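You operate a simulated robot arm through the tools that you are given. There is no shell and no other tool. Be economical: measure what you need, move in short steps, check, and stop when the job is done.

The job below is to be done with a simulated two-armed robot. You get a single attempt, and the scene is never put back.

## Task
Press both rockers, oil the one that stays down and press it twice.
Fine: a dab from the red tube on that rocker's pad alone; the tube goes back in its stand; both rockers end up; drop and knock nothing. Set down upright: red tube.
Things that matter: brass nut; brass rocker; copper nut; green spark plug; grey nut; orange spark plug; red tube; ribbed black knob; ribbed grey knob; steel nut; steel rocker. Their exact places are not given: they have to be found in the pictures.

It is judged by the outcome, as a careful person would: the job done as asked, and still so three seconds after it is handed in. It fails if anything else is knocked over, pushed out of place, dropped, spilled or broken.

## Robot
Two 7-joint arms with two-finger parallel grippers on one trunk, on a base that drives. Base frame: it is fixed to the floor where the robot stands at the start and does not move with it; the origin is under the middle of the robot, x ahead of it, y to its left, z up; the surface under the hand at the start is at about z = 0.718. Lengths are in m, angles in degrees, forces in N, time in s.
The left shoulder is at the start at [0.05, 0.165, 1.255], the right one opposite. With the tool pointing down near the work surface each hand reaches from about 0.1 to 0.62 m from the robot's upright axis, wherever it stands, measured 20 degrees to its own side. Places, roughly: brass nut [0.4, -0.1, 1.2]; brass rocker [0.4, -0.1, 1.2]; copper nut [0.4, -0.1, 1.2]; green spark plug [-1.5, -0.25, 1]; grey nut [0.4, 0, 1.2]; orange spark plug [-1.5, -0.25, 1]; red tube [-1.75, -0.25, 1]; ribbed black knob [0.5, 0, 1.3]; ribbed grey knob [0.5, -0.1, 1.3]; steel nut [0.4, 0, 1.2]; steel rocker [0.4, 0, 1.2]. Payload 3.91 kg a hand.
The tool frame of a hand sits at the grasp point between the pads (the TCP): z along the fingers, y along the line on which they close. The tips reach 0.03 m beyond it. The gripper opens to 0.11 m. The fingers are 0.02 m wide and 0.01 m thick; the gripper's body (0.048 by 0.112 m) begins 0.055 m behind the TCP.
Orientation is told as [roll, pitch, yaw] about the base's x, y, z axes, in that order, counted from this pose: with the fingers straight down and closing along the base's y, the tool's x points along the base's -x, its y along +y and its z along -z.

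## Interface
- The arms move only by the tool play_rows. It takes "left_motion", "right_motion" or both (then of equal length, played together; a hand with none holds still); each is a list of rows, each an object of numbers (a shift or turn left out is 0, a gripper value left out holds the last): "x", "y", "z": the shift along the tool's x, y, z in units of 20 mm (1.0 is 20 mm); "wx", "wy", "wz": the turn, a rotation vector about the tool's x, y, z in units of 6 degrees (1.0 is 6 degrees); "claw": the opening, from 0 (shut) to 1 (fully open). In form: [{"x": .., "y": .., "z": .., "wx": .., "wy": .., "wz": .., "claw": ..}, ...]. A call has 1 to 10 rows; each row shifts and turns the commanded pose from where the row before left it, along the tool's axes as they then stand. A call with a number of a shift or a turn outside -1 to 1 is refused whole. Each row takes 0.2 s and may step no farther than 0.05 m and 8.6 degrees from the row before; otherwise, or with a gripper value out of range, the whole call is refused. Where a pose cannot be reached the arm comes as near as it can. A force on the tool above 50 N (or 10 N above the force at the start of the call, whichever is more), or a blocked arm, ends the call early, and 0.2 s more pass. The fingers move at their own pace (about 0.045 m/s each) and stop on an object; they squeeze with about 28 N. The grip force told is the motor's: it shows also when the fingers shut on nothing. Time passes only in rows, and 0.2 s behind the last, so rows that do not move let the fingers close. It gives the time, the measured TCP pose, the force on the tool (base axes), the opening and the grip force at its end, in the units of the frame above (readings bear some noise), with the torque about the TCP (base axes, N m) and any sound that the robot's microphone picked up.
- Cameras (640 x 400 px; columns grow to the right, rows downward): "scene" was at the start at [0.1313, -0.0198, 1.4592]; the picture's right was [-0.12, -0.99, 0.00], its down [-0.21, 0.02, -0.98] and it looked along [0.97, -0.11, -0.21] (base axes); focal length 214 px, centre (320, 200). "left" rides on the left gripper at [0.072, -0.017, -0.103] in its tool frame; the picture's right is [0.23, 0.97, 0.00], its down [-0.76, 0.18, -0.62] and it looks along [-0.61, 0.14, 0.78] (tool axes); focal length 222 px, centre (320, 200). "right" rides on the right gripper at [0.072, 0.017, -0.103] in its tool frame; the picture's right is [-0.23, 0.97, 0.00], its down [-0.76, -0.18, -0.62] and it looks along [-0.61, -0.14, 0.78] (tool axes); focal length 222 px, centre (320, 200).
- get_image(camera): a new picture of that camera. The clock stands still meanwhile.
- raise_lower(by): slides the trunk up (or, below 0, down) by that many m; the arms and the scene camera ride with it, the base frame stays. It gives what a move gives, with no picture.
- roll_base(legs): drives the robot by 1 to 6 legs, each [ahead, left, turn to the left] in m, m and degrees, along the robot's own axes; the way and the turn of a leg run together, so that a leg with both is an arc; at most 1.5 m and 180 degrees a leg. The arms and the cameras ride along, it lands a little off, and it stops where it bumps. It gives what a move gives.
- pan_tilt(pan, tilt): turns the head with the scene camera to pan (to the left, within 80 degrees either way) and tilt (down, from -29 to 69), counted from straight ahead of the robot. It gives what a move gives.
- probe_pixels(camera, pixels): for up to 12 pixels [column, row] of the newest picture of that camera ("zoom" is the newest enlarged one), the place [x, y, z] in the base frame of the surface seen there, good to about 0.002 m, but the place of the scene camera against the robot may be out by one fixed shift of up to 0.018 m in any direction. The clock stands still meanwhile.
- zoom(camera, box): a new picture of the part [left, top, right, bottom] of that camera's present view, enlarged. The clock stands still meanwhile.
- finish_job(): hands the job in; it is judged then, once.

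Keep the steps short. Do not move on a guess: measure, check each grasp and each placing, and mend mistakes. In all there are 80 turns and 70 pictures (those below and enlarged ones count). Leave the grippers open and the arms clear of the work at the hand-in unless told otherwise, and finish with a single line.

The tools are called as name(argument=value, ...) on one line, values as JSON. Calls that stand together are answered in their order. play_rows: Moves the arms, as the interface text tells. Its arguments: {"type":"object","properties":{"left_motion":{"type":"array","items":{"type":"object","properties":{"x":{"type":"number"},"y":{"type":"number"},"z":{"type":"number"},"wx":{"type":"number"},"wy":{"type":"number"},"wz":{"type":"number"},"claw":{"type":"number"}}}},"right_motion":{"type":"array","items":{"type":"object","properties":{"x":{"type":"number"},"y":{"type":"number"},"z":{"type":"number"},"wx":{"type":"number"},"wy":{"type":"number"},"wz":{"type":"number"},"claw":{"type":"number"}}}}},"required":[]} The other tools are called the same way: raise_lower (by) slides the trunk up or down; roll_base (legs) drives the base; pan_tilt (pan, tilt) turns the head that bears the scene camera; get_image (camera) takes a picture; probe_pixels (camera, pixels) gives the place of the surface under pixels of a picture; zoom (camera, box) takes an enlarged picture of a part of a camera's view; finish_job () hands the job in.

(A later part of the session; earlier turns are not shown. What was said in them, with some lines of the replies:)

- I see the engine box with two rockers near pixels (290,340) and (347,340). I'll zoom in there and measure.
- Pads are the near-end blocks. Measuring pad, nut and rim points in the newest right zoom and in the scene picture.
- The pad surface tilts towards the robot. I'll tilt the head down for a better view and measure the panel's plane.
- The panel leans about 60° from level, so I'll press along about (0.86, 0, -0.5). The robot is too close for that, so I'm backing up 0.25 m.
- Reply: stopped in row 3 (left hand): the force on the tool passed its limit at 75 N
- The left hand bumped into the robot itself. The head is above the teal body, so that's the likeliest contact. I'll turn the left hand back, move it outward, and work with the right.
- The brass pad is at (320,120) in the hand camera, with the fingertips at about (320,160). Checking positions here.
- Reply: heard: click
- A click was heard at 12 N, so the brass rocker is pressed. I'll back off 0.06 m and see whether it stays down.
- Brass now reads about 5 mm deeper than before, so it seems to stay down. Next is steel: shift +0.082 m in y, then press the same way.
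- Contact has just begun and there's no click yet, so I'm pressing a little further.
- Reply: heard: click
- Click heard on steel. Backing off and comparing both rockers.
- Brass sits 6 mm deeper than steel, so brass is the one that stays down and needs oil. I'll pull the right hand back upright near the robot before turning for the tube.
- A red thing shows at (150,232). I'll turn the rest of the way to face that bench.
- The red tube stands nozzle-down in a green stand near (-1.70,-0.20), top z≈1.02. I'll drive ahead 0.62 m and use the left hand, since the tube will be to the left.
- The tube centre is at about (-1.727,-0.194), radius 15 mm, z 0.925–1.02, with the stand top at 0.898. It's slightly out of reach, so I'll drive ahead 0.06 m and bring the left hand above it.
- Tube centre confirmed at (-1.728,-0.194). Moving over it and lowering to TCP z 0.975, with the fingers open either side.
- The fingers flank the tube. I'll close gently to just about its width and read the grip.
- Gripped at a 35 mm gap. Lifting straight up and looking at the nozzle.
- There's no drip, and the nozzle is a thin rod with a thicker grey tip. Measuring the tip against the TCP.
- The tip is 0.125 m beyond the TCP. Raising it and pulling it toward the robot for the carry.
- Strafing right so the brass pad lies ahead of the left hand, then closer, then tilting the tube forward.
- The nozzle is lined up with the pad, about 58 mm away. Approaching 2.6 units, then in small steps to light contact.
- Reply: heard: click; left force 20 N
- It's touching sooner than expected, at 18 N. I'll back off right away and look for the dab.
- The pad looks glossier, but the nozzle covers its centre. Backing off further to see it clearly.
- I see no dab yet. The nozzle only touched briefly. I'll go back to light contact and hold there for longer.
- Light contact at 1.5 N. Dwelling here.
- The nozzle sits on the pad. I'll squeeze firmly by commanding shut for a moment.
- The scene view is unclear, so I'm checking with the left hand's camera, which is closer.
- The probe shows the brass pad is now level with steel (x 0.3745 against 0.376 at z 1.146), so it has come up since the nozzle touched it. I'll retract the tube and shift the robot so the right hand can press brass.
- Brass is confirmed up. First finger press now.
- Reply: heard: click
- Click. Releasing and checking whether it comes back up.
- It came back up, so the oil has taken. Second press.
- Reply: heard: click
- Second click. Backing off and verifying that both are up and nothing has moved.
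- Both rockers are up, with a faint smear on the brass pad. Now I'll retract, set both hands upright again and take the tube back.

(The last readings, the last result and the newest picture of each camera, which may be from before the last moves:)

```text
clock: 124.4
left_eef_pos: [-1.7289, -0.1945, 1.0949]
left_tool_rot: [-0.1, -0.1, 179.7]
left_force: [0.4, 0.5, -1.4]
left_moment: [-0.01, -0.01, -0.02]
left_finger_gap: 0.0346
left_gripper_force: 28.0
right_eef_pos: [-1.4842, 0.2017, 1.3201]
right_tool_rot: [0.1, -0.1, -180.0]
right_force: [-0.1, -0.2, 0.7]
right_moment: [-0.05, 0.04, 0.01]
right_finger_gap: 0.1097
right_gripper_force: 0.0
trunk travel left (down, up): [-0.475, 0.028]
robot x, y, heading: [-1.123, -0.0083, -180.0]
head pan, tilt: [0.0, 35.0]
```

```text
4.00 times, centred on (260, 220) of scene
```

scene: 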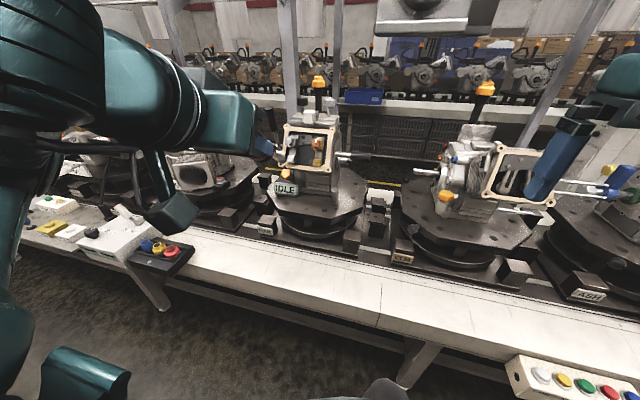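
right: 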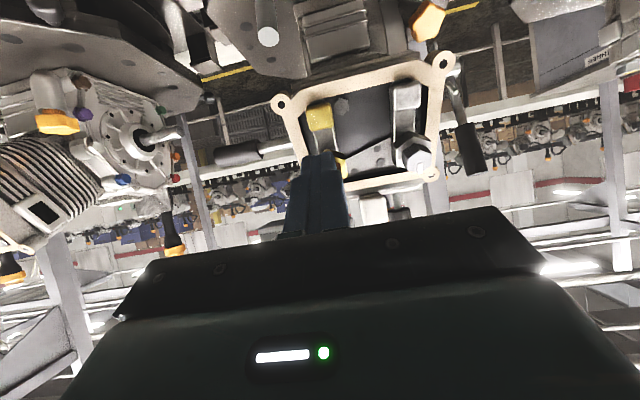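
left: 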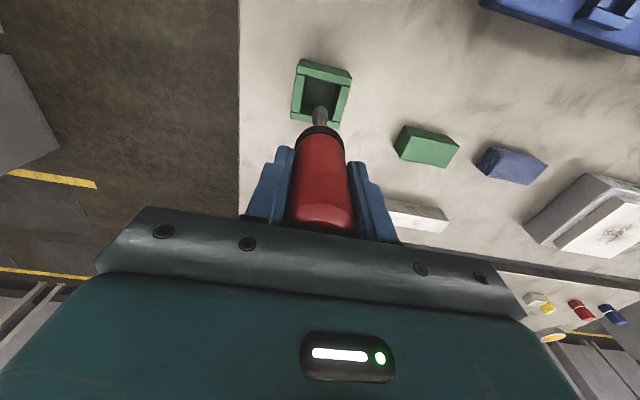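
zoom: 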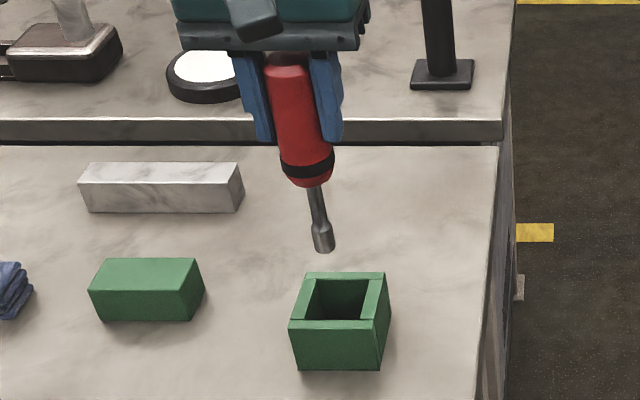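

probe_pixels(camera="left", pixels=[[320, 110], [320, 118], [321, 145], [322, 170], [323, 200], [325, 212]])

probe_pixels(camera="zoom", pixels=[[324, 250], [322, 235], [318, 205], [305, 155], [297, 110], [287, 65], [345, 322], [345, 278], [375, 300], [305, 300], [345, 345]])

```text
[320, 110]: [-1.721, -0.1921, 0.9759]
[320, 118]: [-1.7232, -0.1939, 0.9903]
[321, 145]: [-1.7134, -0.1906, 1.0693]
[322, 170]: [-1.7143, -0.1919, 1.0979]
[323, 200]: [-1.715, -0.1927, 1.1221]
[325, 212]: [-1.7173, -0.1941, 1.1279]
```

```text
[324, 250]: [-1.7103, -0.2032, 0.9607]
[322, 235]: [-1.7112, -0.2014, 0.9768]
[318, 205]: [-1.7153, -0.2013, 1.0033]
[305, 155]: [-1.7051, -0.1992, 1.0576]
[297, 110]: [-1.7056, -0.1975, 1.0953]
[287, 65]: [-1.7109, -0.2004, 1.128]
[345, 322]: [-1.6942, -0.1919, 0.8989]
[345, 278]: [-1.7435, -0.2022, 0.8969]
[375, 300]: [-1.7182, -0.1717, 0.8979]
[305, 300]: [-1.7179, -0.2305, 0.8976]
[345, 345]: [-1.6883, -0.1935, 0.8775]
```

The tube sits a few mm lower in the grip (tip about 0.132 below the TCP) and is well centred over the stand. Lowering most of the way.

play_rows(left_motion=[{"z": 1, "x": -0.1}, {"z": 1}, {"z": 1}, {"z": 1}, {"z": 0.7}, {"z": 0.3}])

play_rows(left_motion=[{"z": 0.15}, {"z": 0.1}, {"z": 0.1}])

```text
clock: 125.8
left_eef_pos: [-1.731, -0.1939, 0.9952]
left_tool_rot: [-0.1, 0.0, 179.7]
left_force: [-0.7, 0.4, -1.0]
left_moment: [-0.03, 0.02, -0.03]
left_finger_gap: 0.0348
left_gripper_force: 28.1
right_eef_pos: [-1.483, 0.2015, 1.32]
right_tool_rot: [0.1, 0.0, -179.9]
right_force: [-1.0, 0.1, 0.5]
right_moment: [0.03, 0.0, 0.01]
right_finger_gap: 0.1101
right_gripper_force: 0.0
trunk travel left (down, up): [-0.475, 0.028]
robot x, y, heading: [-1.1202, -0.0111, -179.5]
head pan, tilt: [0.0, 35.0]
```

```text
clock: 126.6
left_eef_pos: [-1.7292, -0.1949, 0.9877]
left_tool_rot: [0.0, 0.0, 179.7]
left_force: [-0.4, -0.2, -1.7]
left_moment: [0.01, 0.01, 0.03]
left_finger_gap: 0.0349
left_gripper_force: 28.1
right_eef_pos: [-1.4832, 0.2013, 1.3206]
right_tool_rot: [0.2, 0.0, -179.9]
right_force: [-0.1, 0.2, 0.0]
right_moment: [0.01, 0.0, -0.01]
right_finger_gap: 0.1101
right_gripper_force: 0.0
trunk travel left (down, up): [-0.475, 0.028]
robot x, y, heading: [-1.1211, -0.0096, -179.9]
head pan, tilt: [0.0, 35.0]
```

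Continuing down in 2 mm steps, watching the force.

play_rows(left_motion=[{"z": 0.1}, {"z": 0.1}, {"z": 0.1}])

```text
clock: 127.4
left_eef_pos: [-1.7305, -0.195, 0.9849]
left_tool_rot: [0.0, -0.2, 179.8]
left_force: [2.0, -0.8, 11.9]
left_moment: [-0.15, -0.17, 0.0]
left_finger_gap: 0.0345
left_gripper_force: 27.6
right_eef_pos: [-1.4815, 0.2017, 1.3214]
right_tool_rot: [0.1, -0.1, -179.9]
right_force: [0.7, -0.3, -0.2]
right_moment: [-0.01, -0.01, -0.01]
right_finger_gap: 0.1097
right_gripper_force: 0.0
trunk travel left (down, up): [-0.475, 0.028]
robot x, y, heading: [-1.1202, -0.0117, -179.6]
head pan, tilt: [0.0, 35.0]
```

It's in contact at 12 N. I'll ease up slightly and look before letting go.

play_rows(left_motion=[{"z": -0.12}])

zoom(camera="scene", box=[220, 180, 320, 270])

zoom(camera="left", box=[250, 60, 400, 240])

```text
clock: 127.8
left_eef_pos: [-1.7296, -0.1945, 0.9854]
left_tool_rot: [0.0, -0.1, 179.8]
left_force: [-1.7, -1.4, 6.2]
left_moment: [-0.15, 0.16, 0.01]
left_finger_gap: 0.0344
left_gripper_force: 28.4
right_eef_pos: [-1.4827, 0.2003, 1.3195]
right_tool_rot: [0.2, -0.1, -180.0]
right_force: [0.1, -0.4, -0.3]
right_moment: [-0.01, 0.0, -0.03]
right_finger_gap: 0.1099
right_gripper_force: 0.0
trunk travel left (down, up): [-0.475, 0.028]
robot x, y, heading: [-1.1184, -0.0082, -179.8]
head pan, tilt: [0.0, 35.0]
```

```text
4.44 times, centred on (270, 225) of scene
```

zoom: 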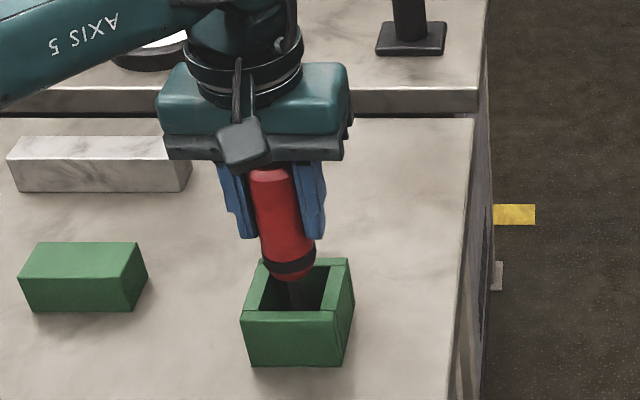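

```text
2.22 times, centred on (325, 150) of left
```

zoom: 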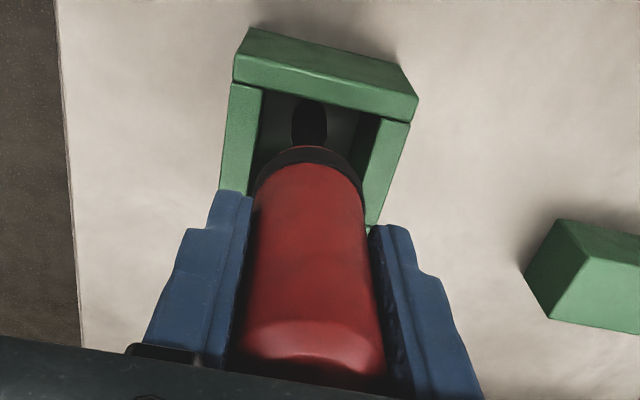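

probe_pixels(camera="zoom", pixels=[[325, 165], [300, 180], [305, 220], [308, 245], [308, 160], [307, 152], [310, 110]])

zoom(camera="scene", box=[262, 212, 302, 252])

probe_pixels(camera="zoom", pixels=[[208, 60], [220, 150], [240, 205], [250, 240], [245, 225], [330, 150]])

```text
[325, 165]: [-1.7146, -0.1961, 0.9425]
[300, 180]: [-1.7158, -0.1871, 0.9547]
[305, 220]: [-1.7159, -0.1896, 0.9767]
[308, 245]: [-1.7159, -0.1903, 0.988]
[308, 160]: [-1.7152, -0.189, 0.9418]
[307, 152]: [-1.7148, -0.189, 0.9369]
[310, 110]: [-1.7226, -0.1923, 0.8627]
```

```text
10.00 times, centred on (282, 232) of scene
```

zoom: 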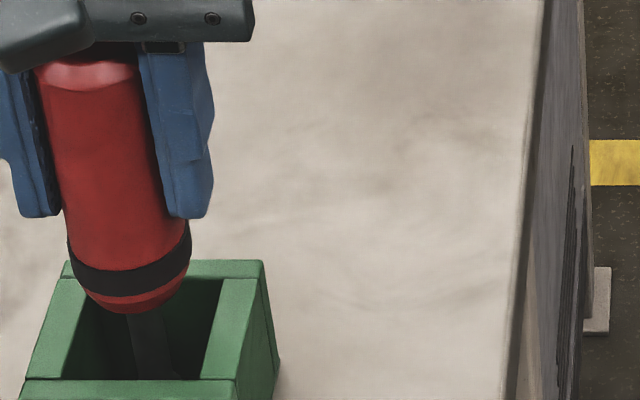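

```text
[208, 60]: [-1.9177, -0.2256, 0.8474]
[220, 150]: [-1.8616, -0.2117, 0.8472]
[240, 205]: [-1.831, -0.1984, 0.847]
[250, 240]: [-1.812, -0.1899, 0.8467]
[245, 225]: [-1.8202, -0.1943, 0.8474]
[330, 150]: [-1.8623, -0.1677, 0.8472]
```

probe_pixels(camera="zoom", pixels=[[88, 75], [88, 90], [100, 150], [120, 230], [130, 275], [135, 300], [150, 345], [68, 235], [190, 230]])

```text
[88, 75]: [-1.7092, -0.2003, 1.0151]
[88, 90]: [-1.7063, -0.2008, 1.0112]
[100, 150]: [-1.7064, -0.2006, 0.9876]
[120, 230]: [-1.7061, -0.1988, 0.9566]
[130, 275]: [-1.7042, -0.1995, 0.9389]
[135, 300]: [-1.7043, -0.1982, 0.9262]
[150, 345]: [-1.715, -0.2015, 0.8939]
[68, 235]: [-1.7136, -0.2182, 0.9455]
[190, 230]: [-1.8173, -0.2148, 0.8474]
```

The tube is at its original height (collar z≈0.938, top ≈1.02) and upright, so it's resting on the bottom. Opening the fingers.

play_rows(left_motion=[{"claw": 0.36}, {"claw": 0.45}, {"claw": 0.7}, {"claw": 1}, {}, {}])

zoom(camera="scene", box=[220, 180, 320, 270])

```text
clock: 129.2
left_eef_pos: [-1.7308, -0.1946, 0.9832]
left_tool_rot: [0.1, 0.0, 179.6]
left_force: [0.5, 0.4, 0.7]
left_moment: [-0.02, 0.02, -0.03]
left_finger_gap: 0.1099
left_gripper_force: 0.0
right_eef_pos: [-1.4838, 0.2016, 1.3212]
right_tool_rot: [0.0, -0.1, -179.8]
right_force: [0.5, 0.1, 0.5]
right_moment: [-0.01, 0.0, 0.04]
right_finger_gap: 0.1099
right_gripper_force: 0.0
trunk travel left (down, up): [-0.475, 0.028]
robot x, y, heading: [-1.1198, -0.0142, -179.9]
head pan, tilt: [0.0, 35.0]
```

```text
4.44 times, centred on (270, 225) of scene
```

zoom: 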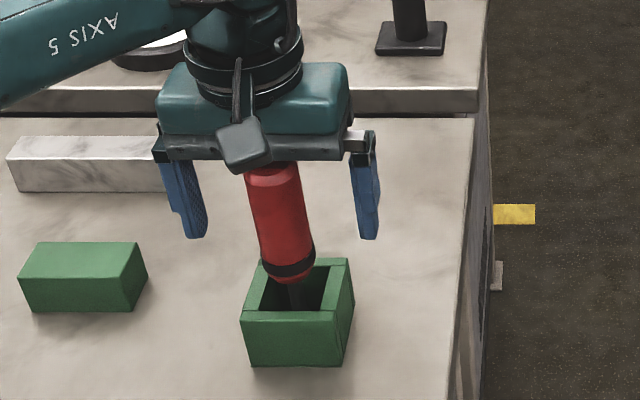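

It stands on its own with the fingers open. Rising straight up and then pulling back.

play_rows(left_motion=[{"z": -1}, {"z": -1}, {"z": -1}, {"z": -1}, {"z": -1}, {"z": -1}, {"z": -1}, {"z": -1}, {"z": -1}, {"z": -1}])

play_rows(left_motion=[{"z": -1, "x": 1}, {"z": -1, "x": 1}, {"z": -1, "x": 1}, {"z": -1, "x": 1}, {"z": -1, "x": 1}, {"z": -1, "x": 1}, {"x": 1}, {"x": 1}, {"x": 1}, {"x": 1}])

zoom(camera="scene", box=[160, 150, 340, 300])

```text
clock: 131.4
left_eef_pos: [-1.7306, -0.195, 1.1857]
left_tool_rot: [0.0, -0.1, 179.8]
left_force: [-0.3, 0.5, 0.8]
left_moment: [-0.02, 0.02, 0.03]
left_finger_gap: 0.1099
left_gripper_force: 0.0
right_eef_pos: [-1.4825, 0.2016, 1.3201]
right_tool_rot: [0.1, 0.0, -179.9]
right_force: [0.0, 0.5, 0.0]
right_moment: [-0.01, 0.02, 0.0]
right_finger_gap: 0.1098
right_gripper_force: 0.0
trunk travel left (down, up): [-0.475, 0.028]
robot x, y, heading: [-1.1271, -0.01, -180.0]
head pan, tilt: [0.0, 35.0]
```

```text
clock: 133.6
left_eef_pos: [-1.5289, -0.1958, 1.3043]
left_tool_rot: [-0.1, -0.1, 179.9]
left_force: [0.8, 0.3, -0.6]
left_moment: [0.04, 0.05, -0.02]
left_finger_gap: 0.1103
left_gripper_force: 0.1
right_eef_pos: [-1.4831, 0.2015, 1.3197]
right_tool_rot: [0.1, 0.0, -179.9]
right_force: [0.1, -0.1, 0.2]
right_moment: [0.0, 0.01, -0.01]
right_finger_gap: 0.1097
right_gripper_force: 0.1
trunk travel left (down, up): [-0.475, 0.028]
robot x, y, heading: [-1.1179, -0.0069, -179.9]
head pan, tilt: [0.0, 35.0]
```

```text
2.67 times, centred on (250, 225) of scene
```

zoom: 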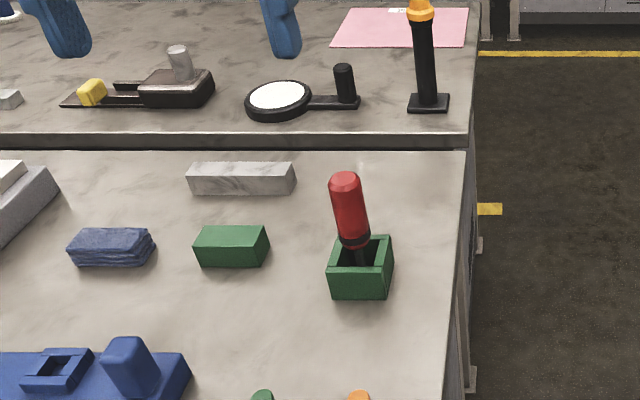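

The tube stands upright in its stand and the bench is as it was. Both rockers were measured up, and the hands are open and clear. Handing in.

finish_job()

```text
The job is handed in.
```

I pressed both rockers and brass stayed down; after I touched the red tube's nozzle to its pad (only a faint smear showed) it sprang back from two more presses, both rockers measured up, and the tube is upright in its stand.
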